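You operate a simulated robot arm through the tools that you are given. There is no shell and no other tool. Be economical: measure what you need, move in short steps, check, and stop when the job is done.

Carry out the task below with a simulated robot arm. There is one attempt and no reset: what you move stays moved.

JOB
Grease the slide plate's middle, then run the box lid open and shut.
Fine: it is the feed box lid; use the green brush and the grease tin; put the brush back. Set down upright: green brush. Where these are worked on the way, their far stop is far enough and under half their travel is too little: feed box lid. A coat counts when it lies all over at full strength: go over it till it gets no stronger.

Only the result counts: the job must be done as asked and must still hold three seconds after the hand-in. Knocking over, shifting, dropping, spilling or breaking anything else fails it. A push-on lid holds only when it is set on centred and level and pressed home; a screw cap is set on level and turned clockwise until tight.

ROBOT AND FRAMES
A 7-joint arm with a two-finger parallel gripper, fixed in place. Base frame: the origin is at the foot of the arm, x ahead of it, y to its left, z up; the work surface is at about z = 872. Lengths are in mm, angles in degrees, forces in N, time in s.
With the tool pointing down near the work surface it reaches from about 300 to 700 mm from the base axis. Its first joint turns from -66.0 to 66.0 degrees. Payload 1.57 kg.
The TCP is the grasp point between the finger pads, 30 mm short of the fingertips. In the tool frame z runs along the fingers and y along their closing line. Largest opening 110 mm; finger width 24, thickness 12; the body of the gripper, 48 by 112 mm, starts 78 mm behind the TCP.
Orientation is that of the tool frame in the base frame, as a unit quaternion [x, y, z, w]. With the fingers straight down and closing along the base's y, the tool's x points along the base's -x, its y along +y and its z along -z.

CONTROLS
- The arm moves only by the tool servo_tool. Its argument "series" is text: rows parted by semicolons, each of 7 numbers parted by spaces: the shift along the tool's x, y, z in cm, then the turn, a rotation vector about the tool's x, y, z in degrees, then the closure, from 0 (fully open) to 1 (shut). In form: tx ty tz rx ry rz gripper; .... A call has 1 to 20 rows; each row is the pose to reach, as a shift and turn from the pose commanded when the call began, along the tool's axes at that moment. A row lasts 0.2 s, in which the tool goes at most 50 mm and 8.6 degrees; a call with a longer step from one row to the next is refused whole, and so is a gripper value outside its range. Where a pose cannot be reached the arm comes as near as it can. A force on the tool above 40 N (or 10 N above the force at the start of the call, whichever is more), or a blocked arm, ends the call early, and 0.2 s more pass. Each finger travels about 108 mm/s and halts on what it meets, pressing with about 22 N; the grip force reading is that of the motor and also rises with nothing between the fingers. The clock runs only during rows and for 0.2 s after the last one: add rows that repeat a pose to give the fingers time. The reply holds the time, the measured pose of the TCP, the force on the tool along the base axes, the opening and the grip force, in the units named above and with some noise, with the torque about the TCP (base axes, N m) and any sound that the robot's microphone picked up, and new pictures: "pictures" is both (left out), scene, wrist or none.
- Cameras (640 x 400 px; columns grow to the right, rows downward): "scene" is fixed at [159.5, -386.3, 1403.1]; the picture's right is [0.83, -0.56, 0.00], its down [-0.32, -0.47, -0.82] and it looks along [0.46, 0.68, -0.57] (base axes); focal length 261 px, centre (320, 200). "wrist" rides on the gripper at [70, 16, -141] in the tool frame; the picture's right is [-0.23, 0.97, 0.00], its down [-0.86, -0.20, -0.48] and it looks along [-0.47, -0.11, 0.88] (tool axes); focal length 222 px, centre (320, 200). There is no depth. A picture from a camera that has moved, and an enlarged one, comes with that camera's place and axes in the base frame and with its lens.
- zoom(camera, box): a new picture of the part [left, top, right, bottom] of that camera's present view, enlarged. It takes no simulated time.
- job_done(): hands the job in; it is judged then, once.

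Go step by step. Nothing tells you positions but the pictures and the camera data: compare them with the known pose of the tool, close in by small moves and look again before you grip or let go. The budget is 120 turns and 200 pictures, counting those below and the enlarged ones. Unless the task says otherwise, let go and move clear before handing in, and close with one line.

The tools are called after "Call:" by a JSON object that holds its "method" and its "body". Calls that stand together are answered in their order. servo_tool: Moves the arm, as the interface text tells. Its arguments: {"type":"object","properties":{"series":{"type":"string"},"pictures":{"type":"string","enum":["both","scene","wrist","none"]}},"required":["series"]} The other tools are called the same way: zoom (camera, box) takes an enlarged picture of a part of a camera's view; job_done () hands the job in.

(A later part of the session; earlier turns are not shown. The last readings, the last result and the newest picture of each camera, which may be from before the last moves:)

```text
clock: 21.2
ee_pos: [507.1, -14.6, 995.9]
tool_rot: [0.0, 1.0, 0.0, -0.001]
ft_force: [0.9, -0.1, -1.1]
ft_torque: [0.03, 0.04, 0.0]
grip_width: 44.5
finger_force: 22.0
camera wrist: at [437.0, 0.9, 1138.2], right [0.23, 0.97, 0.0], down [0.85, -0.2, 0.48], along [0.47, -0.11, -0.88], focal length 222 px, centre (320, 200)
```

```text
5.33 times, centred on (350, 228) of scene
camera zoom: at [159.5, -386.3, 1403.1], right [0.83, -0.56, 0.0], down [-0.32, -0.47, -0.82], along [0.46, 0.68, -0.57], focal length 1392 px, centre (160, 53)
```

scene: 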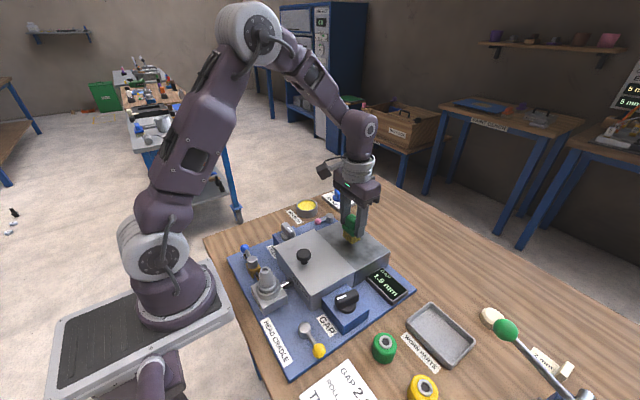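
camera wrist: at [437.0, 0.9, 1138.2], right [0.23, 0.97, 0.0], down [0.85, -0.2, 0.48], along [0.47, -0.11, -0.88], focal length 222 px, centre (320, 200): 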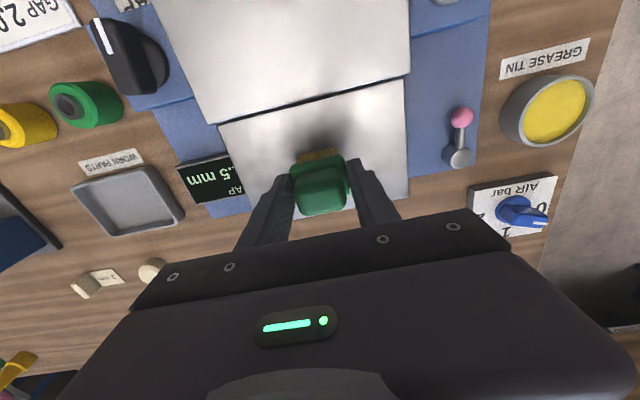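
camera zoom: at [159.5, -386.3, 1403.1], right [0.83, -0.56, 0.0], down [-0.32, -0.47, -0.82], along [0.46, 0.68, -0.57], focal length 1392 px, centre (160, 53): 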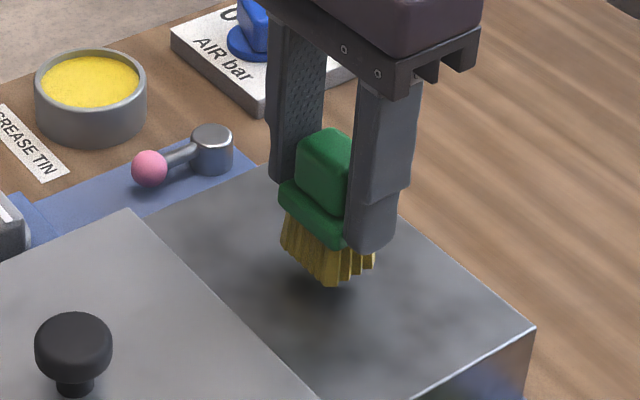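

The brush is over the plate's middle. I'll lower it gently until it touches.

Call:
{"method": "servo_tool", "body": {"series": "0 0 0.6 0 0 0 1;0 0 1.2 0 0 0 1;0 0 1.6 0 0 0 1;0 0 1.8 0 0 0 1;0 0 1.8 0 0 0 1", "pictures": "none"}}

Call:
{"method": "zoom", "body": {"camera": "scene", "box": [300, 190, 400, 265]}}

```text
clock: 22.2
ee_pos: [508.4, -13.5, 981.6]
tool_rot: [0.0, 1.0, 0.0, 0.002]
ft_force: [-3.3, 0.7, 11.0]
ft_torque: [0.09, 0.22, 0.0]
grip_width: 44.6
finger_force: 21.8
stopped in row 5: the force on the tool passed its limit at 45 N (the readings are from after the stop); the commanded pose is now the measured one
```

```text
5.33 times, centred on (350, 228) of scene
camera zoom: at [159.2, -386.3, 1403.2], right [0.83, -0.56, 0.0], down [-0.32, -0.47, -0.82], along [0.46, 0.68, -0.57], focal length 1392 px, centre (160, 53)
```

zoom: 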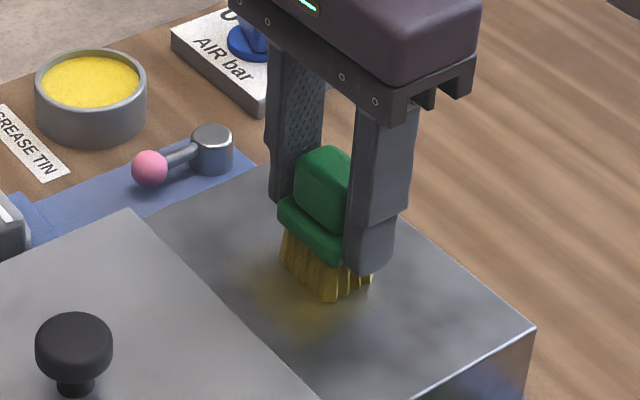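

Contact is at TCP z of about 981.6 and yellow grease is showing. I'll wipe gently along y and check the marks.

Call:
{"method": "servo_tool", "body": {"series": "0 0 -0.05 0 0 0 1;0 1 -0.05 0 0 0 1;0 2 -0.05 0 0 0 1;0 3 -0.05 0 0 0 1;0 2 -0.05 0 0 0 1;0 1 -0.05 0 0 0 1;0 0 -0.05 0 0 0 1;0 -1 -0.05 0 0 0 1;0 -2 -0.05 0 0 0 1;0 -3 -0.05 0 0 0 1;0 -3 -0.05 0 0 0 1"}}

Call:
{"method": "zoom", "body": {"camera": "scene", "box": [300, 190, 400, 265]}}

```text
clock: 24.6
ee_pos: [508.3, -44.5, 981.4]
tool_rot: [0.0, 1.0, 0.0, 0.002]
ft_force: [1.1, 6.5, 15.3]
ft_torque: [0.29, -0.04, 0.02]
grip_width: 44.3
finger_force: 22.0
camera wrist: at [437.2, -28.2, 1123.4], right [0.23, 0.97, 0.0], down [0.85, -0.2, 0.48], along [0.47, -0.11, -0.88], focal length 222 px, centre (320, 200)
```

scene: 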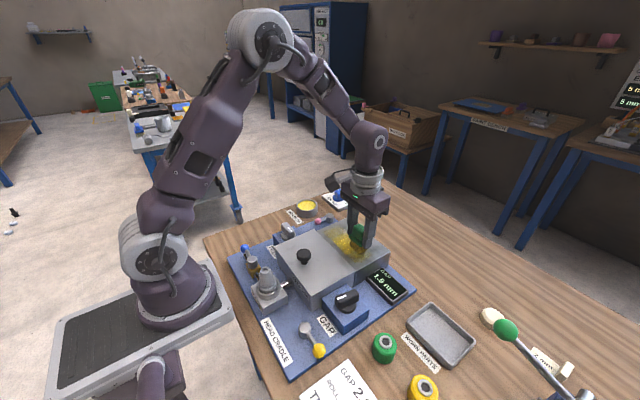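
wrist: 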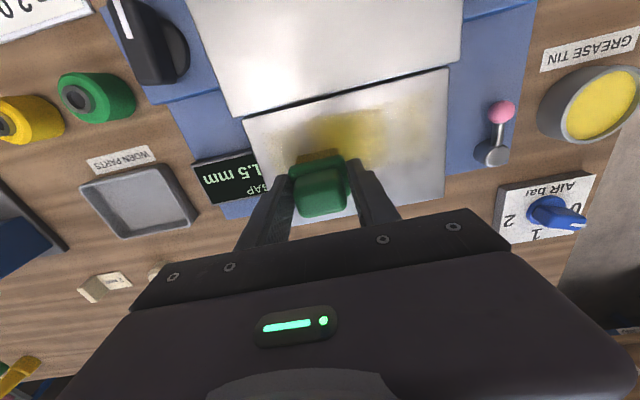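

```text
5.33 times, centred on (350, 228) of scene
camera zoom: at [159.2, -386.1, 1403.2], right [0.83, -0.56, 0.0], down [-0.32, -0.47, -0.82], along [0.46, 0.68, -0.57], focal length 1392 px, centre (160, 53)
```

zoom: 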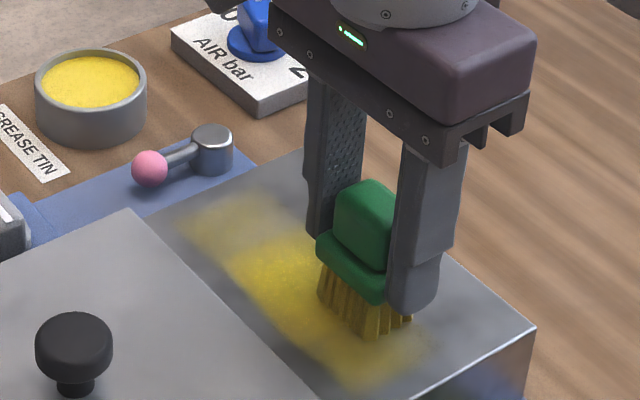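

The grease is laying well. I'll sweep a second row further out, then come back through the first.

Call:
{"method": "servo_tool", "body": {"series": "-1 0 0 0 0 0 1;-2 0 0 0 0 0 1;-2 1 0 0 0 0 1;-2 2 0 0 0 0 1;-2 3 0 0 0 0 1;-2 4 0 0 0 0 1;-2 5 0 0 0 0 1;-2 6 0 0 0 0 1;-2 5 0 0 0 0 1;-2 4 0 0 0 0 1;-2 3 0 0 0 0 1;-2 2 0 0 0 0 1;-2 1 0 0 0 0 1;-2 0 0 0 0 0 1;-1 0 0 0 0 0 1;-1 1.5 0 0 0 0 1;-1 3 0 0 0 0 1;-1 4.5 0 0 0 0 1;-1 6 0 0 0 0 1;-1 6 0 0 0 0 1", "pictures": "none"}}

Call:
{"method": "servo_tool", "body": {"series": "1 0 0 0 0 0 1;1 -1.5 0 0 0 0 1;1 -3 0 0 0 0 1;1 -4.5 0 0 0 0 1;1 -6 0 0 0 0 1;1 -6 -1 0 0 0 1;1 -6 -3 0 0 0 1;1 -4 -6 0 0 0 1;1 0 -6 0 0 0 1;1 4 -6 0 0 0 1;1 8 -6 0 0 0 1;1 12 -6 0 0 0 1;1 12 -6 0 0 0 1"}}

Call:
{"method": "zoom", "body": {"camera": "scene", "box": [300, 190, 400, 265]}}

Call:
{"method": "zoom", "body": {"camera": "wrist", "box": [80, 60, 320, 210]}}

```text
clock: 28.8
ee_pos: [519.6, 15.5, 981.8]
tool_rot: [-0.001, 1.0, 0.0, 0.002]
ft_force: [0.4, -6.3, 16.0]
ft_torque: [-0.25, 0.0, -0.04]
grip_width: 44.1
finger_force: 22.4
```

```text
clock: 31.6
ee_pos: [507.8, 137.0, 1043.1]
tool_rot: [0.0, 1.0, 0.0, 0.002]
ft_force: [0.3, -0.5, -1.6]
ft_torque: [0.03, 0.0, 0.02]
grip_width: 44.8
finger_force: 22.0
camera wrist: at [436.5, 152.1, 1185.6], right [0.23, 0.97, 0.0], down [0.85, -0.2, 0.48], along [0.47, -0.11, -0.88], focal length 222 px, centre (320, 200)
```

scene: 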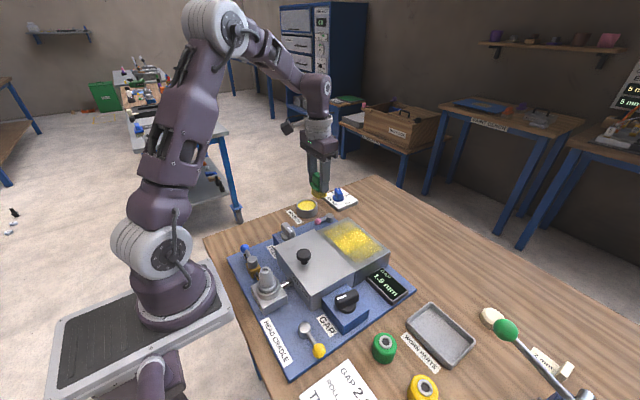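
wrist: 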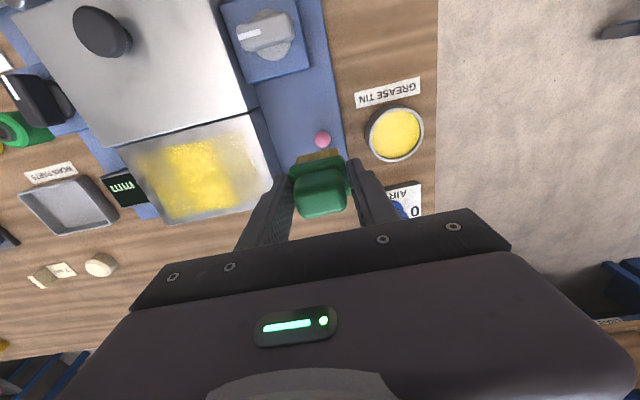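

```text
5.33 times, centred on (350, 228) of scene
camera zoom: at [159.5, -386.3, 1403.1], right [0.83, -0.56, 0.0], down [-0.32, -0.47, -0.82], along [0.46, 0.68, -0.57], focal length 1392 px, centre (160, 53)
```

zoom: 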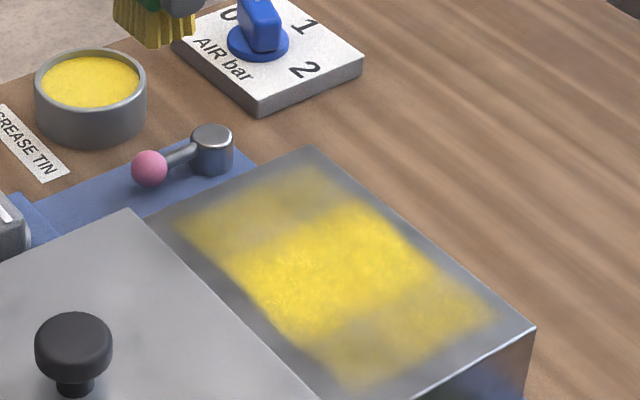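

```text
2.67 times, centred on (200, 135) of wrist
camera zoom: at [436.5, 152.1, 1185.6], right [0.23, 0.97, 0.0], down [0.85, -0.2, 0.48], along [0.47, -0.11, -0.88], focal length 592 px, centre (640, 373)
```

zoom: 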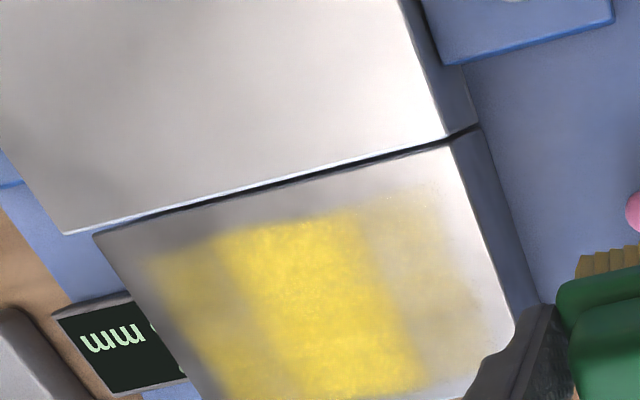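

The coat shows that the plate has three zones along y, and the middle one (about y -42 to 14) is strongest. I'll go over the middle zone alone again, staying within it.

Call:
{"method": "servo_tool", "body": {"series": "1 -4 0 0 0 0 1;2.2 -8 0 0 0 0 1;2.4 -12 0 0 0 0 1;2.4 -15.7 0 0 0 0 1;2.4 -15.7 3 0 0 0 1;2.4 -15.7 5.2 0 0 0 1;2.4 -15.7 5.8 0 0 0 1;2.4 -15.7 6.03 0 0 0 1;1.4 -15.7 6.03 0 0 0 1;0.4 -15.7 6.03 0 0 0 1;-0.6 -15.7 6.03 0 0 0 1;-1.6 -15.7 6.03 0 0 0 1;-2.6 -15.7 6.03 0 0 0 1;-3.4 -15.7 6.03 0 0 0 1;-3.4 -14.4 6.03 0 0 0 1;-2.6 -14.4 6.03 0 0 0 1;-1.6 -14.4 6.03 0 0 0 1;-0.6 -14.4 6.03 0 0 0 1;0.4 -14.4 6.03 0 0 0 1;0.4 -14.4 6.03 0 0 0 1", "pictures": "none"}}

Call:
{"method": "zoom", "body": {"camera": "scene", "box": [300, 190, 400, 265]}}

```text
clock: 35.8
ee_pos: [504.6, -8.6, 982.0]
tool_rot: [0.0, 1.0, 0.001, 0.003]
ft_force: [2.3, 0.1, 5.2]
ft_torque: [0.05, -0.13, 0.02]
grip_width: 44.2
finger_force: 21.5
```

```text
5.33 times, centred on (350, 228) of scene
camera zoom: at [159.4, -386.3, 1403.2], right [0.83, -0.56, 0.0], down [-0.32, -0.47, -0.82], along [0.46, 0.68, -0.57], focal length 1392 px, centre (160, 53)
```

zoom: 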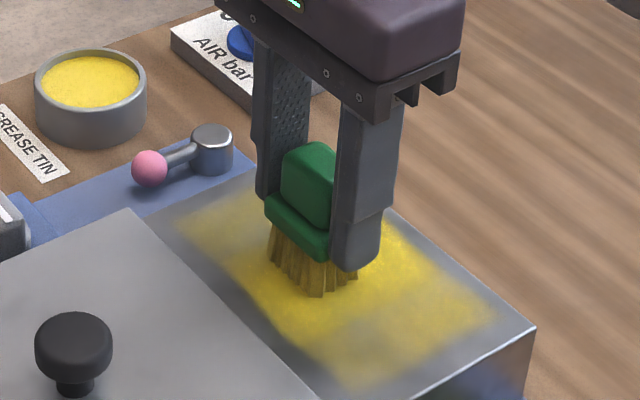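

Contact is light at 5 N. I'll do two more passes across the middle zone, then lift away and look.

Call:
{"method": "servo_tool", "body": {"series": "1 0 0.05 0 0 0 1;2.3 0 0.05 0 0 0 1;2.3 -0.6 0.05 0 0 0 1;1 -0.6 0.05 0 0 0 1;0 -0.6 0.05 0 0 0 1;-1 -0.6 0.05 0 0 0 1;-2 -0.6 0.05 0 0 0 1;-3 -0.6 0.05 0 0 0 1;-3.8 -0.6 0.05 0 0 0 1;-3.8 -1.2 0.05 0 0 0 1;-2.5 -1.2 0.05 0 0 0 1;-1.2 -1.2 0.05 0 0 0 1;0 -1.2 0.05 0 0 0 1;1.2 -1.2 0.05 0 0 0 1;2.3 -1.2 0.05 0 0 0 1;2.3 -1.2 -1 0 0 0 1;2.3 -1.2 -3 0 0 0 1;1 2 -6 0 0 0 1;0.4 6 -6 0 0 0 1;0.4 10 -6 0 0 0 1", "pictures": "none"}}

Call:
{"method": "servo_tool", "body": {"series": "0 3 0 0 0 0 1;0 5 0 0 0 0 1;0 5 0 0 0 0 1"}}

Call:
{"method": "zoom", "body": {"camera": "scene", "box": [300, 190, 400, 265]}}

Call:
{"method": "zoom", "body": {"camera": "wrist", "box": [100, 90, 290, 230]}}

```text
clock: 37.1
ee_pos: [502.7, -14.7, 980.3]
tool_rot: [0.0, 1.0, 0.0, 0.002]
ft_force: [-0.6, -0.5, 9.4]
ft_torque: [0.07, 0.11, -0.03]
grip_width: 44.5
finger_force: 21.9
stopped in row 6: the force on the tool passed its limit at 43 N (the readings are from after the stop); the commanded pose is now the measured one
```

```text
clock: 37.8
ee_pos: [504.8, 35.1, 981.7]
tool_rot: [0.001, 1.0, -0.001, 0.003]
ft_force: [-2.2, -1.6, 8.7]
ft_torque: [0.13, 0.3, 0.07]
grip_width: 44.4
finger_force: 22.1
stopped in row 3: the force on the tool passed its limit at 42 N (the readings are from after the stop); the commanded pose is now the measured one
camera wrist: at [433.1, 51.6, 1123.1], right [0.23, 0.97, 0.0], down [0.85, -0.2, 0.49], along [0.47, -0.11, -0.87], focal length 222 px, centre (320, 200)
```

scene: 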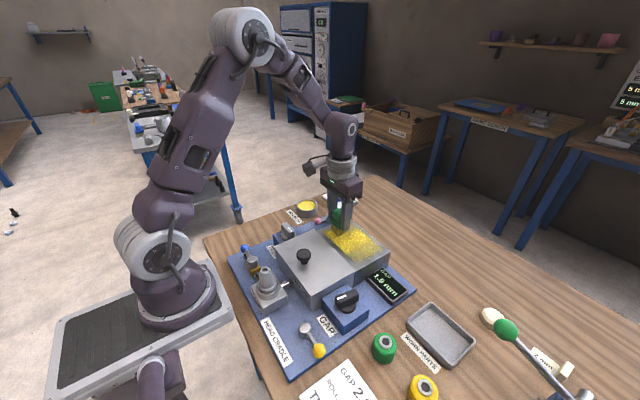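
wrist: 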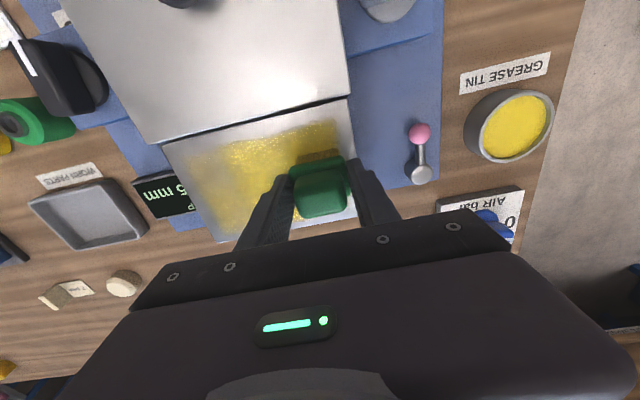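

```text
5.33 times, centred on (350, 228) of scene
camera zoom: at [159.3, -386.3, 1403.2], right [0.83, -0.56, 0.0], down [-0.32, -0.47, -0.82], along [0.46, 0.68, -0.57], focal length 1392 px, centre (160, 53)
```

zoom: 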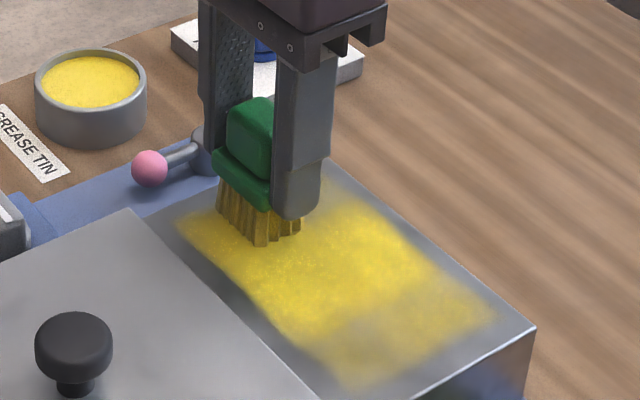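

```text
2.86 times, centred on (195, 160) of wrist
camera zoom: at [433.1, 51.6, 1123.1], right [0.23, 0.97, 0.0], down [0.85, -0.2, 0.49], along [0.47, -0.11, -0.87], focal length 635 px, centre (677, 314)
```

zoom: 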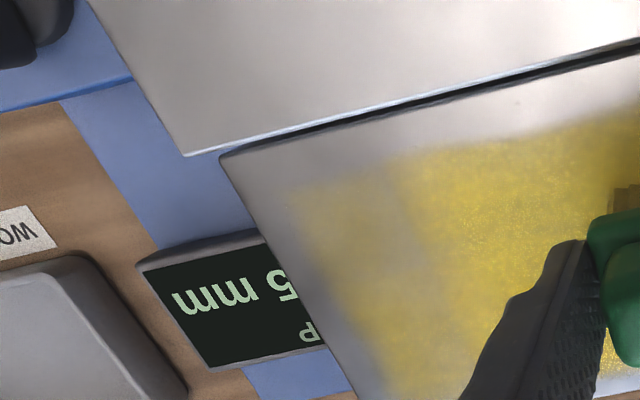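

The stop made the next move drag over the +y side; no harm is visible. I'll lift straight off, clear the view and check the coat.

Call:
{"method": "servo_tool", "body": {"series": "0 0 -0.5 0 0 0 1;0 0 -2 0 0 0 1;0 0 -5 0 0 0 1;0 4 -6 0 0 0 1;0 8 -6 0 0 0 1;0 10 -6 0 0 0 1;0 10 -6 0 0 0 1", "pictures": "wrist"}}

Call:
{"method": "zoom", "body": {"camera": "scene", "box": [310, 205, 400, 265]}}

Call:
{"method": "zoom", "body": {"camera": "wrist", "box": [100, 90, 290, 230]}}

```text
clock: 39.4
ee_pos: [505.0, 137.4, 1040.0]
tool_rot: [0.001, 1.0, -0.002, 0.004]
ft_force: [0.0, -0.1, -1.6]
ft_torque: [0.06, 0.0, -0.01]
grip_width: 44.4
finger_force: 22.1
camera wrist: at [433.3, 153.3, 1181.2], right [0.23, 0.97, 0.0], down [0.85, -0.2, 0.48], along [0.47, -0.11, -0.87], focal length 222 px, centre (320, 200)
```

wrist: 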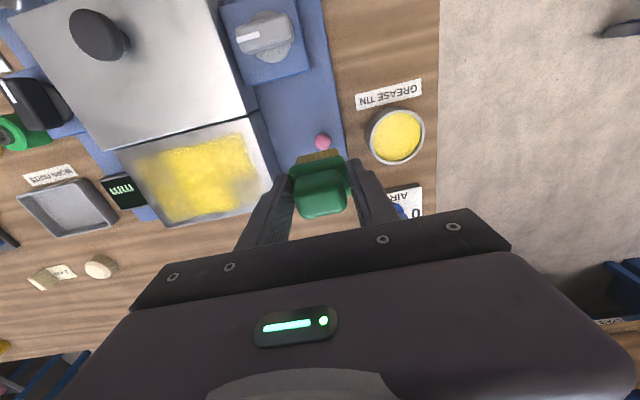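

```text
6.67 times, centred on (355, 235) of scene
camera zoom: at [159.5, -386.3, 1403.1], right [0.83, -0.56, 0.0], down [-0.32, -0.47, -0.82], along [0.46, 0.68, -0.57], focal length 1740 px, centre (87, -33)
```

zoom: 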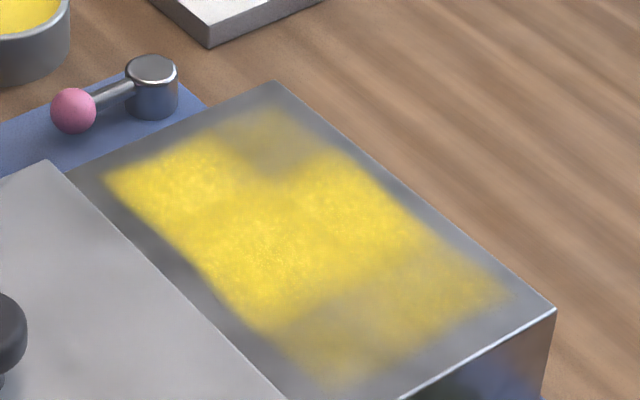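

```text
2.86 times, centred on (195, 160) of wrist
camera zoom: at [433.3, 153.3, 1181.2], right [0.23, 0.97, 0.0], down [0.85, -0.2, 0.48], along [0.47, -0.11, -0.87], focal length 635 px, centre (677, 314)
```

zoom: 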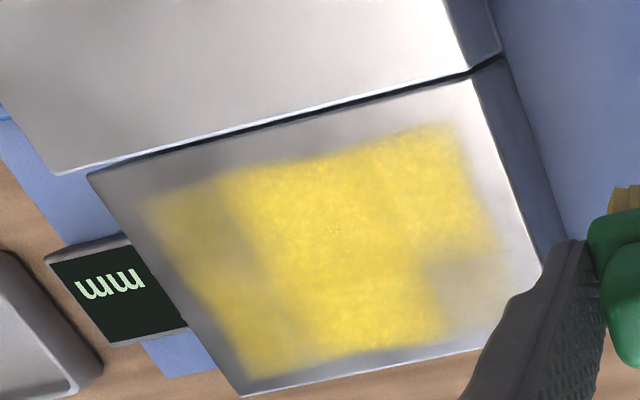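

The coated area fills an inset rectangle of about six cells, so that rectangle is the middle and all of it must reach full strength. The two -y cells and the outer +y cell are still weak, so I'll do the outer +y one first.

Call:
{"method": "servo_tool", "body": {"series": "-1.3 -4 0 0 0 0 1;-2.6 -8 0 0 0 0 1;-2.6 -9.7 2 0 0 0 1;-2.6 -9.7 4 0 0 0 1;-2.6 -9.7 5.5 0 0 0 1;-2.6 -9.7 5.9 0 0 0 1;-2.6 -10.7 5.9 0 0 0 1;-2.6 -11.7 5.9 0 0 0 1;-2.2 -11.7 5.9 0 0 0 1;-2.2 -10.7 5.9 0 0 0 1;-2.2 -9.7 5.9 0 0 0 1;-3.2 -9.7 5.9 0 0 0 1;-3.2 -10.7 5.9 0 0 0 1;-3.2 -11.7 5.9 0 0 0 1;-3.2 -11.7 5.9 0 0 0 1", "pictures": "none"}}

Call:
{"method": "zoom", "body": {"camera": "scene", "box": [300, 190, 400, 265]}}

```text
clock: 42.6
ee_pos: [535.4, 18.4, 981.0]
tool_rot: [0.001, 1.0, -0.001, 0.004]
ft_force: [0.8, 4.3, 9.9]
ft_torque: [0.36, 0.13, -0.09]
grip_width: 44.4
finger_force: 22.0
```

```text
5.33 times, centred on (350, 228) of scene
camera zoom: at [159.3, -386.2, 1403.2], right [0.83, -0.56, 0.0], down [-0.32, -0.47, -0.82], along [0.46, 0.68, -0.57], focal length 1392 px, centre (160, 53)
```

zoom: 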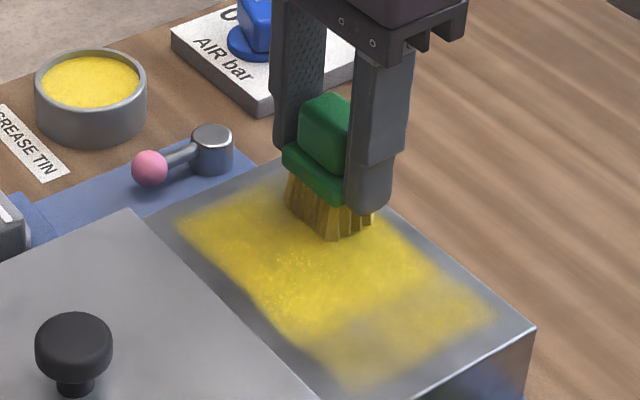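

Good, about 10 N. Now I'll sweep along the outer row to the -y cells, work those, and come back along the inner row.

Call:
{"method": "servo_tool", "body": {"series": "0.3 -1.5 0 0 0 0 1;0.3 -3 0 0 0 0 1;0.3 -4.5 0 0 0 0 1;0.3 -6 0 0 0 0 1;0.3 -7 0 0 0 0 1;0.3 -8 0 0 0 0 1;0.3 -9 0 0 0 0 1;-0.4 -8.5 0 0 0 0 1;-0.4 -7.5 0 0 0 0 1;0.8 -7 0 0 0 0 1;2 -7 0 0 0 0 1;3.2 -7 0 0 0 0 1;4.4 -7 0 0 0 0 1;4.4 -8 0 0 0 0 1;4.4 -9 0 0 0 0 1;5 -8 0 0 0 0 1;5 -7 0 0 0 0 1;4 -7 0 0 0 0 1;4 -8.5 0 0 0 0 1;4 -8.5 0 0 0 0 1", "pictures": "none"}}

Call:
{"method": "zoom", "body": {"camera": "scene", "box": [310, 195, 410, 270]}}

```text
clock: 46.8
ee_pos: [495.7, -66.4, 981.9]
tool_rot: [0.0, 1.0, -0.002, 0.004]
ft_force: [0.4, 2.7, 4.9]
ft_torque: [0.19, 0.05, -0.04]
grip_width: 44.6
finger_force: 22.5
```

```text
5.33 times, centred on (360, 232) of scene
camera zoom: at [159.4, -386.2, 1403.2], right [0.83, -0.56, 0.0], down [-0.32, -0.47, -0.82], along [0.46, 0.68, -0.57], focal length 1392 px, centre (107, 27)
```

zoom: 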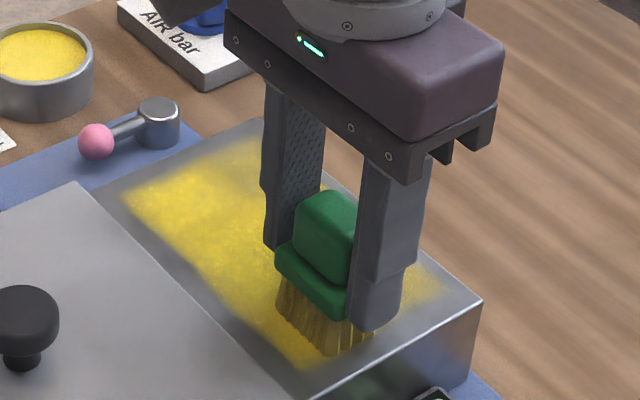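

I'll lift and inspect the coat.

Call:
{"method": "servo_tool", "body": {"series": "0 0 -0.5 0 0 0 1;0 0 -2 0 0 0 1;0 0 -5 0 0 0 1;0 4 -6 0 0 0 1;0 8 -6 0 0 0 1;0 12 -6 0 0 0 1;0 16 -6 0 0 0 1;0 20 -6 0 0 0 1;0 20 -6 0 0 0 1", "pictures": "none"}}

Call:
{"method": "zoom", "body": {"camera": "scene", "box": [310, 205, 400, 265]}}

Call:
{"method": "zoom", "body": {"camera": "wrist", "box": [100, 90, 290, 230]}}

```text
clock: 48.8
ee_pos: [495.8, 131.3, 1042.8]
tool_rot: [0.001, 1.0, -0.002, 0.004]
ft_force: [0.5, 0.0, -1.1]
ft_torque: [-0.03, -0.02, -0.02]
grip_width: 44.4
finger_force: 22.7
```

```text
6.67 times, centred on (355, 235) of scene
camera zoom: at [159.5, -386.3, 1403.1], right [0.83, -0.56, 0.0], down [-0.32, -0.47, -0.82], along [0.46, 0.68, -0.57], focal length 1740 px, centre (87, -33)
```

zoom: 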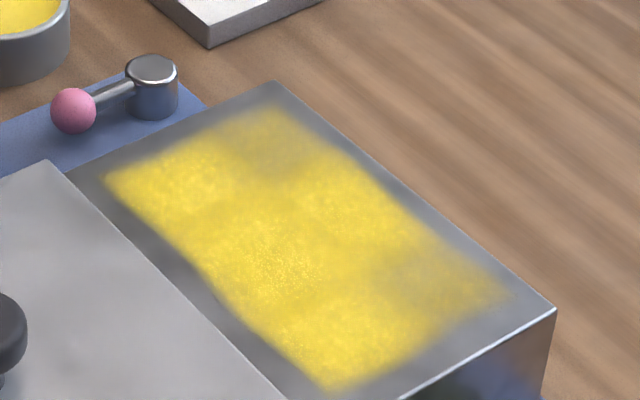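

```text
2.86 times, centred on (195, 160) of wrist
camera zoom: at [424.8, 148.0, 1184.6], right [0.23, 0.97, 0.0], down [0.85, -0.2, 0.48], along [0.47, -0.11, -0.87], focal length 635 px, centre (677, 314)
```

zoom: 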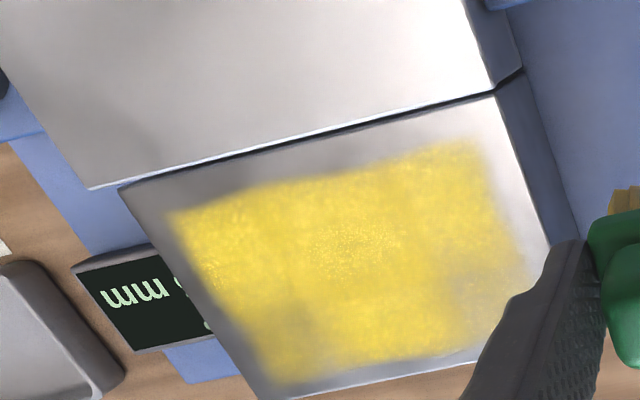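

The coat is better, but the outer cells are still thinner. I'll reload the brush at the tin and check before dipping.

Call:
{"method": "servo_tool", "body": {"series": "-0.7 3.3 0 0 0 0 1;-1.5 6.6 0 0 0 0 1;-2.2 10 0 0 0 0 1;-2.2 10 4 0 0 0 1;-2.2 10 7.5 0 0 0 1;-2.2 10 8.3 0 0 0 1;-2.2 10 8.3 0 0 0 1", "pictures": "none"}}

Call:
{"method": "zoom", "body": {"camera": "scene", "box": [272, 165, 352, 227]}}

Call:
{"method": "zoom", "body": {"camera": "wrist", "box": [230, 100, 410, 220]}}

```text
clock: 50.4
ee_pos: [515.7, 234.5, 957.7]
tool_rot: [0.001, 1.0, -0.001, 0.004]
ft_force: [-0.3, -0.1, -0.7]
ft_torque: [0.04, 0.02, 0.01]
grip_width: 44.4
finger_force: 21.8
```

```text
6.45 times, centred on (312, 196) of scene
camera zoom: at [159.5, -386.3, 1403.1], right [0.83, -0.56, 0.0], down [-0.32, -0.47, -0.82], along [0.46, 0.68, -0.57], focal length 1684 px, centre (372, 226)
```

zoom: 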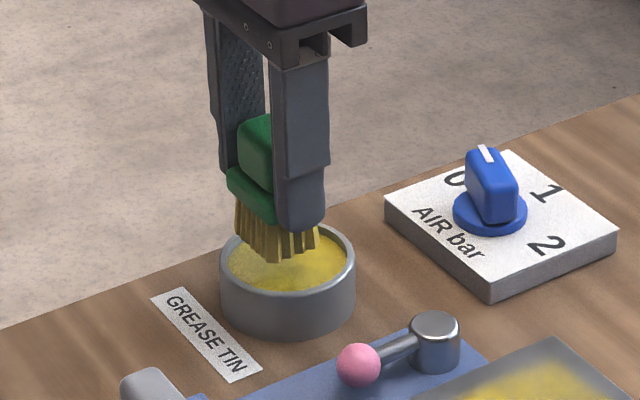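

```text
3.33 times, centred on (320, 160) of wrist
camera zoom: at [445.5, 250.3, 1099.7], right [0.23, 0.97, 0.0], down [0.85, -0.2, 0.48], along [0.47, -0.11, -0.87], focal length 740 px, centre (320, 333)
```

zoom: 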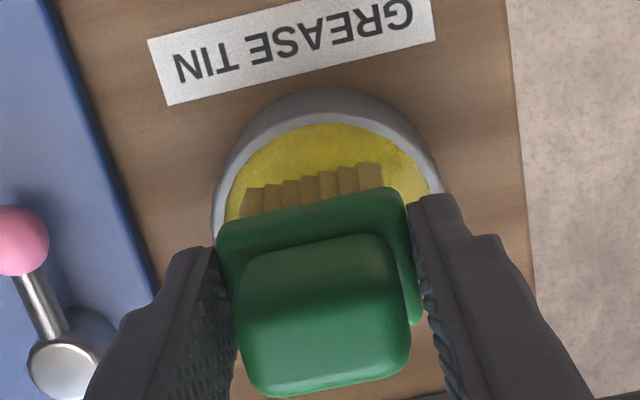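

I'll make a slight shift to centre it and then dip.

Call:
{"method": "servo_tool", "body": {"series": "-0.3 0.15 0.4 0 0 0 1;-0.3 0.15 0.8 0 0 0 1;-0.3 0.15 1.1 0 0 0 1;-0.3 0.15 1.35 0 0 0 1;-0.3 0.15 1.5 0 0 0 1;-0.3 0.15 1.5 0 0 0 1;-0.3 0.15 1.5 0 0 0 1", "pictures": "none"}}

Call:
{"method": "zoom", "body": {"camera": "scene", "box": [272, 165, 352, 227]}}

```text
clock: 52.0
ee_pos: [521.4, 234.8, 943.8]
tool_rot: [0.001, 1.0, -0.001, 0.003]
ft_force: [0.7, -0.4, -0.8]
ft_torque: [-0.02, 0.02, 0.01]
grip_width: 44.3
finger_force: 22.1
```

```text
6.45 times, centred on (312, 196) of scene
camera zoom: at [159.5, -386.3, 1403.1], right [0.83, -0.56, 0.0], down [-0.32, -0.47, -0.82], along [0.46, 0.68, -0.57], focal length 1684 px, centre (372, 226)
```

zoom: 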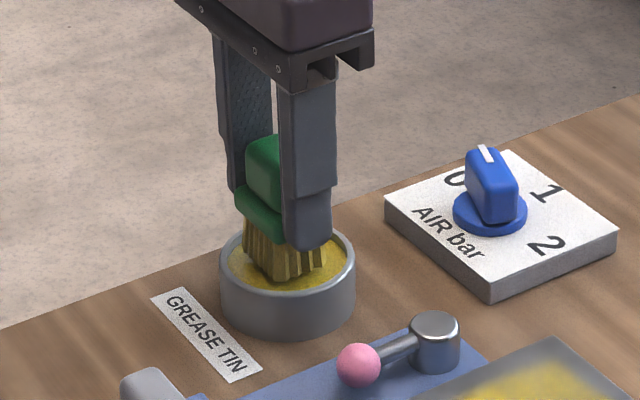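

There's no contact yet, since the brush has shifted up a little in the grip. I'll go a few mm further.

Call:
{"method": "servo_tool", "body": {"series": "0 0 0.15 0 0 0 1;0 0 0.3 0 0 0 1;0 0 0.4 0 0 0 1;0 0 0.5 0 0 0 1;0 0 0.5 0 0 0 1", "pictures": "none"}}

Call:
{"method": "zoom", "body": {"camera": "scene", "box": [272, 165, 352, 227]}}

```text
clock: 53.2
ee_pos: [521.9, 235.0, 938.5]
tool_rot: [0.001, 1.0, -0.001, 0.005]
ft_force: [1.1, -2.3, 16.3]
ft_torque: [0.0, 0.19, 0.05]
grip_width: 44.6
finger_force: 21.9
```

```text
6.45 times, centred on (312, 196) of scene
camera zoom: at [159.2, -386.5, 1403.1], right [0.83, -0.56, 0.0], down [-0.32, -0.47, -0.82], along [0.46, 0.68, -0.57], focal length 1684 px, centre (372, 226)
```

zoom: 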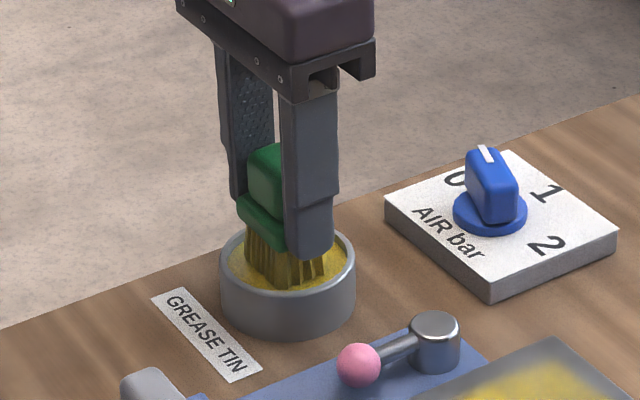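

Reloaded. I'll lift and go to the outer +y cell, approaching contact gently.

Call:
{"method": "servo_tool", "body": {"series": "0 0 -2 0 0 0 1;0 0 -5 0 0 0 1;0 0 -8.5 0 0 0 1;-0.5 -4 -8.5 0 0 0 1;-1 -8 -8.5 0 0 0 1;-1.2 -12 -8.5 0 0 0 1;-1.2 -16 -8.5 0 0 0 1;-1.2 -19.7 -8.5 0 0 0 1;-1.2 -19.7 -6 0 0 0 1;-1.2 -19.7 -5 0 0 0 1;-1.2 -19.7 -4.6 0 0 0 1;-1.2 -19.7 -4.6 0 0 0 1", "pictures": "none"}}

```text
clock: 55.8
ee_pos: [534.6, 36.9, 984.7]
tool_rot: [0.0, 1.0, -0.002, 0.004]
ft_force: [0.0, 0.3, -0.9]
ft_torque: [-0.01, 0.0, -0.02]
grip_width: 44.6
finger_force: 22.1
```

I'll touch down and work the outer +y cell.

Call:
{"method": "servo_tool", "body": {"series": "0 0 0.2 0 0 0 1;0 0 0.35 0 0 0 1;0 1 0.35 0 0 0 1;0 0 0.35 0 0 0 1;0 -1 0.35 0 0 0 1;0.6 -1 0.35 0 0 0 1;0.6 0 0.35 0 0 0 1;0.6 1 0.35 0 0 0 1;-0.5 1 0.35 0 0 0 1;-0.5 0 0.35 0 0 0 1;-0.5 -1 0.35 0 0 0 1;0.2 -2 0.35 0 0 0 1;0.2 -2 0.35 0 0 0 1", "pictures": "none"}}

Call:
{"method": "zoom", "body": {"camera": "scene", "box": [300, 190, 400, 265]}}

```text
clock: 58.6
ee_pos: [530.8, 17.6, 983.3]
tool_rot: [0.001, 1.0, -0.001, 0.004]
ft_force: [-0.6, 0.5, -1.1]
ft_torque: [-0.04, -0.02, -0.02]
grip_width: 44.3
finger_force: 21.8
```

```text
5.33 times, centred on (350, 228) of scene
camera zoom: at [159.5, -386.3, 1403.1], right [0.83, -0.56, 0.0], down [-0.32, -0.47, -0.82], along [0.46, 0.68, -0.57], focal length 1392 px, centre (160, 53)
```

zoom: 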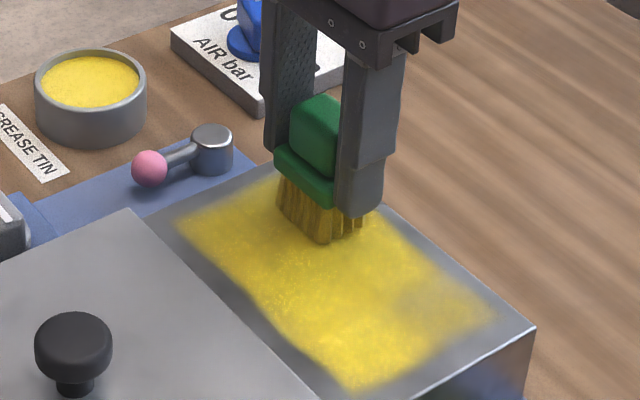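

It isn't touching yet. I'll lower it by small steps.

Call:
{"method": "servo_tool", "body": {"series": "0 0 0.15 0 0 0 1;0 0 0.25 0 0 0 1;0 0 0.25 0 0 0 1", "pictures": "none"}}

```text
clock: 59.4
ee_pos: [530.6, 18.1, 982.5]
tool_rot: [0.0, 1.0, -0.002, 0.004]
ft_force: [-10.7, 1.0, 38.8]
ft_torque: [0.22, 0.69, 0.04]
grip_width: 44.5
finger_force: 21.8
```

Firm contact now. I'll back off 1.2 mm and work the outer +y cell.

Call:
{"method": "servo_tool", "body": {"series": "0 0 -0.12 0 0 0 1;0 1 -0.12 0 0 0 1;0 2 -0.12 0 0 0 1;0 2.8 -0.12 0 0 0 1;-0.7 2.8 -0.12 0 0 0 1;-0.7 1.5 -0.12 0 0 0 1;-0.7 0 -0.12 0 0 0 1;-0.7 0 -0.12 0 0 0 1", "pictures": "none"}}

Call:
{"method": "zoom", "body": {"camera": "scene", "box": [300, 190, 400, 265]}}

```text
clock: 61.2
ee_pos: [537.7, 15.8, 980.2]
tool_rot: [0.001, 1.0, -0.002, 0.003]
ft_force: [-0.4, 0.8, -2.3]
ft_torque: [0.0, 0.01, 0.0]
grip_width: 44.6
finger_force: 22.1
```

```text
5.33 times, centred on (350, 228) of scene
camera zoom: at [159.5, -386.3, 1403.1], right [0.83, -0.56, 0.0], down [-0.32, -0.47, -0.82], along [0.46, 0.68, -0.57], focal length 1392 px, centre (160, 53)
```

zoom: 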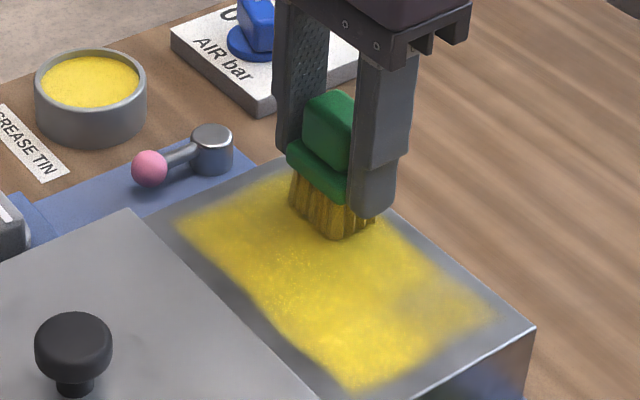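

It has just lost contact. I'll go 0.7 mm deeper and stroke the cell.

Call:
{"method": "servo_tool", "body": {"series": "0.3 0 0.07 0 0 0 1;0.3 1 0.07 0 0 0 1;0.3 2 0.07 0 0 0 1;0.3 2.8 0.07 0 0 0 1;0.9 2.8 0.07 0 0 0 1;0.9 1.5 0.07 0 0 0 1;0.9 0 0.07 0 0 0 1;0.9 0 0.07 0 0 0 1", "pictures": "none"}}

```text
clock: 63.0
ee_pos: [530.9, 16.5, 980.2]
tool_rot: [0.0, 1.0, -0.002, 0.003]
ft_force: [0.2, 0.4, -0.4]
ft_torque: [-0.02, 0.01, 0.03]
grip_width: 44.6
finger_force: 21.8
```

Call:
{"method": "servo_tool", "body": {"series": "0 0 0.07 0 0 0 1;0 0 0.07 0 0 0 1", "pictures": "none"}}

```text
clock: 63.6
ee_pos: [529.4, 18.5, 980.1]
tool_rot: [0.001, 1.0, -0.001, 0.002]
ft_force: [1.2, 0.0, -0.3]
ft_torque: [-0.02, -0.01, 0.0]
grip_width: 44.9
finger_force: 22.4
```

Still free of the plate, so I'll do another small step.

Call:
{"method": "servo_tool", "body": {"series": "0 0 0.07 0 0 0 1;0 0 0.07 0 0 0 1;0 0 0.07 0 0 0 1", "pictures": "none"}}

```text
clock: 64.4
ee_pos: [529.5, 19.1, 978.9]
tool_rot: [0.0, 1.0, -0.002, 0.004]
ft_force: [-0.1, -1.2, -0.2]
ft_torque: [-0.01, -0.02, 0.03]
grip_width: 44.7
finger_force: 22.3
```

Call:
{"method": "servo_tool", "body": {"series": "0 0 0.08 0 0 0 1;0 0 0.08 0 0 0 1;0 0 0.08 0 0 0 1", "pictures": "none"}}

Call:
{"method": "zoom", "body": {"camera": "scene", "box": [320, 195, 380, 240]}}

```text
clock: 65.2
ee_pos: [528.2, 18.5, 977.8]
tool_rot: [0.0, 1.0, -0.002, 0.003]
ft_force: [-1.6, -0.9, 10.8]
ft_torque: [0.12, 0.13, 0.04]
grip_width: 44.7
finger_force: 22.2
```

```text
8.89 times, centred on (350, 218) of scene
camera zoom: at [159.3, -386.3, 1403.2], right [0.83, -0.56, 0.0], down [-0.32, -0.47, -0.82], along [0.46, 0.68, -0.57], focal length 2320 px, centre (53, 44)
```

zoom: 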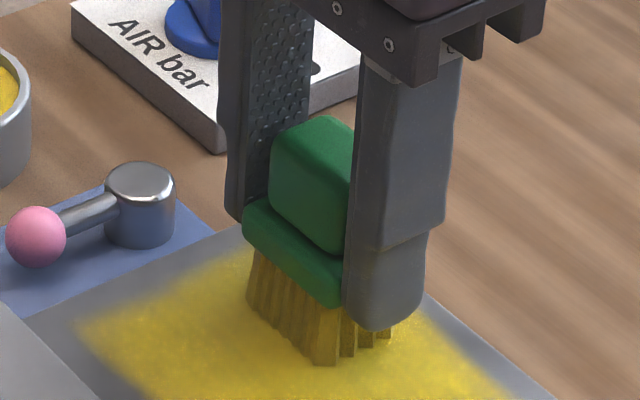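

Contact at 11 N. I'll stroke the outer +y cell, then sweep the outer row to -y.

Call:
{"method": "servo_tool", "body": {"series": "0 1 0 0 0 0 1;0 2.5 0 0 0 0 1;-0.6 2.5 0 0 0 0 1;-0.6 1.2 0 0 0 0 1;-0.6 0 0 0 0 0 1;0.1 -1 0 0 0 0 1;0.1 -2.5 0 0 0 0 1;0.1 -4 0 0 0 0 1;0.1 -5.5 0 0 0 0 1;0.1 -7 0 0 0 0 1;0.1 -8.3 0 0 0 0 1;-0.7 -8.3 0 0 0 0 1;-0.7 -7.3 0 0 0 0 1;-0.7 -6.3 0 0 0 0 1;0.1 -6.3 0 0 0 0 1;0.1 -7.3 0 0 0 0 1;0.1 -7.3 0 0 0 0 1", "pictures": "none"}}

Call:
{"method": "zoom", "body": {"camera": "scene", "box": [310, 195, 410, 270]}}

```text
clock: 68.8
ee_pos: [527.5, -53.0, 978.0]
tool_rot: [0.0, 1.0, -0.002, 0.004]
ft_force: [0.7, 0.4, -0.3]
ft_torque: [0.07, 0.01, -0.02]
grip_width: 44.5
finger_force: 22.3
```

```text
5.33 times, centred on (360, 232) of scene
camera zoom: at [159.5, -386.3, 1403.1], right [0.83, -0.56, 0.0], down [-0.32, -0.47, -0.82], along [0.46, 0.68, -0.57], focal length 1392 px, centre (107, 27)
```

zoom: 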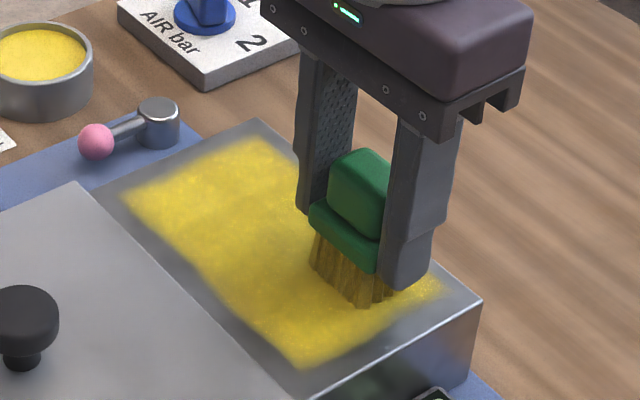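

The +y end looks uniform now. Contact faded, so I'll lower 1.2 mm and stroke the outer -y cell.

Call:
{"method": "servo_tool", "body": {"series": "0 0 0.06 0 0 0 1;0 0 0.12 0 0 0 1;0 0 0.12 0 0 0 1", "pictures": "none"}}

```text
clock: 69.6
ee_pos: [527.8, -53.7, 978.3]
tool_rot: [0.001, 1.0, -0.002, 0.005]
ft_force: [-3.9, 5.0, 15.8]
ft_torque: [0.23, 0.12, 0.03]
grip_width: 45.0
finger_force: 22.0
```

Call:
{"method": "servo_tool", "body": {"series": "0 -1 0 0 0 0 1;0 -1.7 0 0 0 0 1;-0.7 -1.7 0 0 0 0 1;-1.0 -0.7 0 0 0 0 1;-1.0 0.5 0 0 0 0 1;-0.3 0.5 0 0 0 0 1;-0.3 -0.7 0 0 0 0 1;-0.3 -1.7 0 0 0 0 1;0.5 -1.5 0 0 0 0 1;0.5 0 0 0 0 0 1;-0.3 0 0 0 0 0 1;-0.3 0 0 0 0 0 1", "pictures": "none"}}

Call:
{"method": "zoom", "body": {"camera": "scene", "box": [310, 195, 410, 270]}}

```text
clock: 72.2
ee_pos: [532.7, -55.7, 975.0]
tool_rot: [0.0, 1.0, -0.002, 0.004]
ft_force: [0.0, 0.2, -1.2]
ft_torque: [0.0, -0.02, 0.05]
grip_width: 44.6
finger_force: 21.9
```

```text
5.33 times, centred on (360, 232) of scene
camera zoom: at [159.5, -386.3, 1403.1], right [0.83, -0.56, 0.0], down [-0.32, -0.47, -0.82], along [0.46, 0.68, -0.57], focal length 1392 px, centre (107, 27)
```

zoom: 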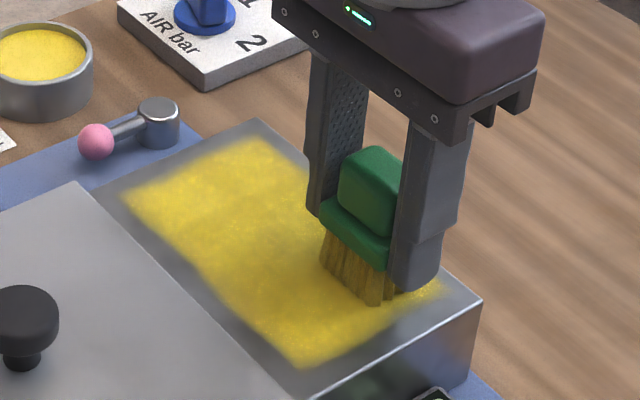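

I'll lift and inspect the full coat.

Call:
{"method": "servo_tool", "body": {"series": "0 0 -1 0 0 0 1;0 0 -3 0 0 0 1;0 0 -6 0 0 0 1;0 4 -6 0 0 0 1;0 8 -6 0 0 0 1;0 12 -6 0 0 0 1;0 16 -6 0 0 0 1;0 19 -6 0 0 0 1;0 19 -6 0 0 0 1", "pictures": "none"}}

Call:
{"method": "zoom", "body": {"camera": "scene", "box": [310, 205, 400, 265]}}

Call:
{"method": "zoom", "body": {"camera": "wrist", "box": [100, 90, 290, 230]}}

Call:
{"method": "zoom", "body": {"camera": "scene", "box": [290, 145, 350, 200]}}

```text
clock: 74.2
ee_pos: [529.1, 134.9, 1035.0]
tool_rot: [0.001, 1.0, -0.001, 0.003]
ft_force: [0.4, 0.0, -1.2]
ft_torque: [0.03, 0.03, 0.01]
grip_width: 44.8
finger_force: 21.8
```

```text
6.67 times, centred on (355, 235) of scene
camera zoom: at [159.5, -386.3, 1403.1], right [0.83, -0.56, 0.0], down [-0.32, -0.47, -0.82], along [0.46, 0.68, -0.57], focal length 1740 px, centre (87, -33)
```

zoom: 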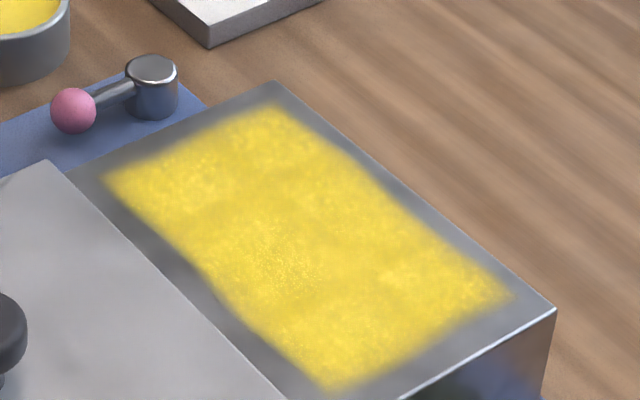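

```text
2.86 times, centred on (195, 160) of wrist
camera zoom: at [457.8, 150.5, 1178.4], right [0.23, 0.97, 0.0], down [0.85, -0.2, 0.48], along [0.47, -0.11, -0.87], focal length 635 px, centre (677, 314)
```

zoom: 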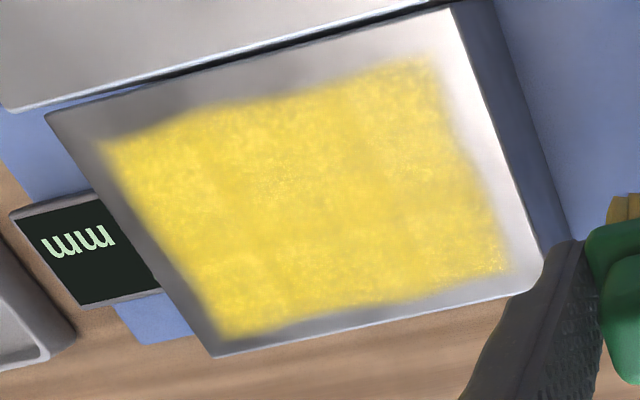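

```text
7.27 times, centred on (320, 172) of scene
camera zoom: at [159.5, -386.3, 1403.1], right [0.83, -0.56, 0.0], down [-0.32, -0.47, -0.82], along [0.46, 0.68, -0.57], focal length 1898 px, centre (320, 400)
```

zoom: 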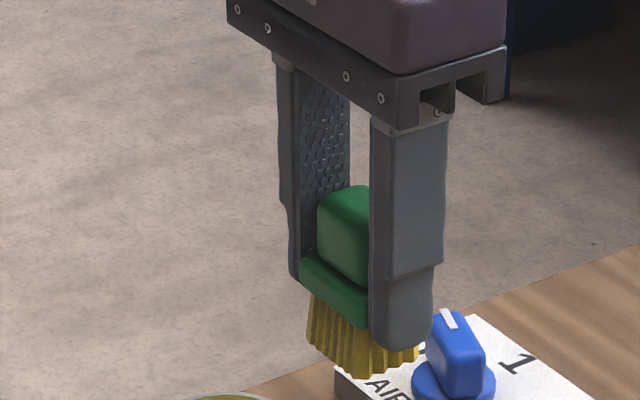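

The coat looks uniform. To be sure it's at full strength I'll make one more full pass, approaching contact softly.

Call:
{"method": "servo_tool", "body": {"series": "0 -4 0 0 0 0 1;0 -8 0 0 0 0 1;0 -10 2 0 0 0 1;0 -10 4.5 0 0 0 1;0 -10 5.6 0 0 0 1;0 -10 5.8 0 0 0 1;0 -10 5.8 0 0 0 1", "pictures": "none"}}

```text
clock: 75.8
ee_pos: [532.4, 34.2, 978.5]
tool_rot: [0.0, 1.0, -0.002, 0.003]
ft_force: [-0.8, -0.4, -0.8]
ft_torque: [0.0, 0.01, 0.0]
grip_width: 44.6
finger_force: 21.9
```

Call:
{"method": "servo_tool", "body": {"series": "0 0 0.1 0 0 0 1;0 0 0.2 0 0 0 1;0 0 0.2 0 0 0 1", "pictures": "none"}}

```text
clock: 76.6
ee_pos: [531.7, 34.5, 977.2]
tool_rot: [0.0, 1.0, -0.002, 0.003]
ft_force: [-0.4, 0.2, -0.2]
ft_torque: [0.02, 0.0, 0.0]
grip_width: 44.9
finger_force: 22.1
```

Call:
{"method": "servo_tool", "body": {"series": "0 0 0.1 0 0 0 1;0 0 0.16 0 0 0 1;0 0 0.16 0 0 0 1", "pictures": "none"}}

```text
clock: 77.4
ee_pos: [532.1, 34.9, 975.0]
tool_rot: [0.0, 1.0, -0.001, 0.003]
ft_force: [-0.2, -2.2, 4.0]
ft_torque: [0.07, 0.0, 0.0]
grip_width: 44.9
finger_force: 22.3
```

Light contact. I'll sweep the outer row and then the inner row.

Call:
{"method": "servo_tool", "body": {"series": "0 0.5 0.05 0 0 0 1;0 -1 0.05 0 0 0 1;0 -2.5 0.05 0 0 0 1;0 -4 0.06 0 0 0 1;0 -5.5 0.06 0 0 0 1;0 -7 0.07 0 0 0 1;0 -8.5 0.07 0 0 0 1;0 -9.8 0.08 0 0 0 1;1.5 -9.8 0.08 0 0 0 1;3 -9.8 0.08 0 0 0 1;4.4 -9.8 0.09 0 0 0 1;4.4 -8.5 0.09 0 0 0 1;4.4 -7 0.09 0 0 0 1;4.4 -5.5 0.1 0 0 0 1;4.4 -4 0.1 0 0 0 1;4.4 -2.5 0.1 0 0 0 1;4.4 -1 0.11 0 0 0 1;4.4 0.5 0.11 0 0 0 1;3 0.5 0.11 0 0 0 1;3 0.5 0.11 0 0 0 1", "pictures": "none"}}

Call:
{"method": "zoom", "body": {"camera": "scene", "box": [310, 205, 400, 265]}}

```text
clock: 81.6
ee_pos: [500.8, 40.4, 971.8]
tool_rot: [0.0, 1.0, -0.001, 0.003]
ft_force: [-3.5, 0.8, 10.1]
ft_torque: [0.11, 0.18, 0.05]
grip_width: 44.4
finger_force: 21.7
```

```text
6.67 times, centred on (355, 235) of scene
camera zoom: at [159.2, -386.2, 1403.2], right [0.83, -0.56, 0.0], down [-0.32, -0.47, -0.82], along [0.46, 0.68, -0.57], focal length 1740 px, centre (87, -33)
```

zoom: 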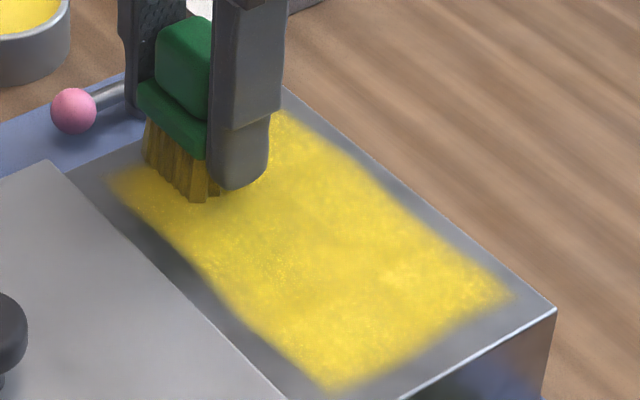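

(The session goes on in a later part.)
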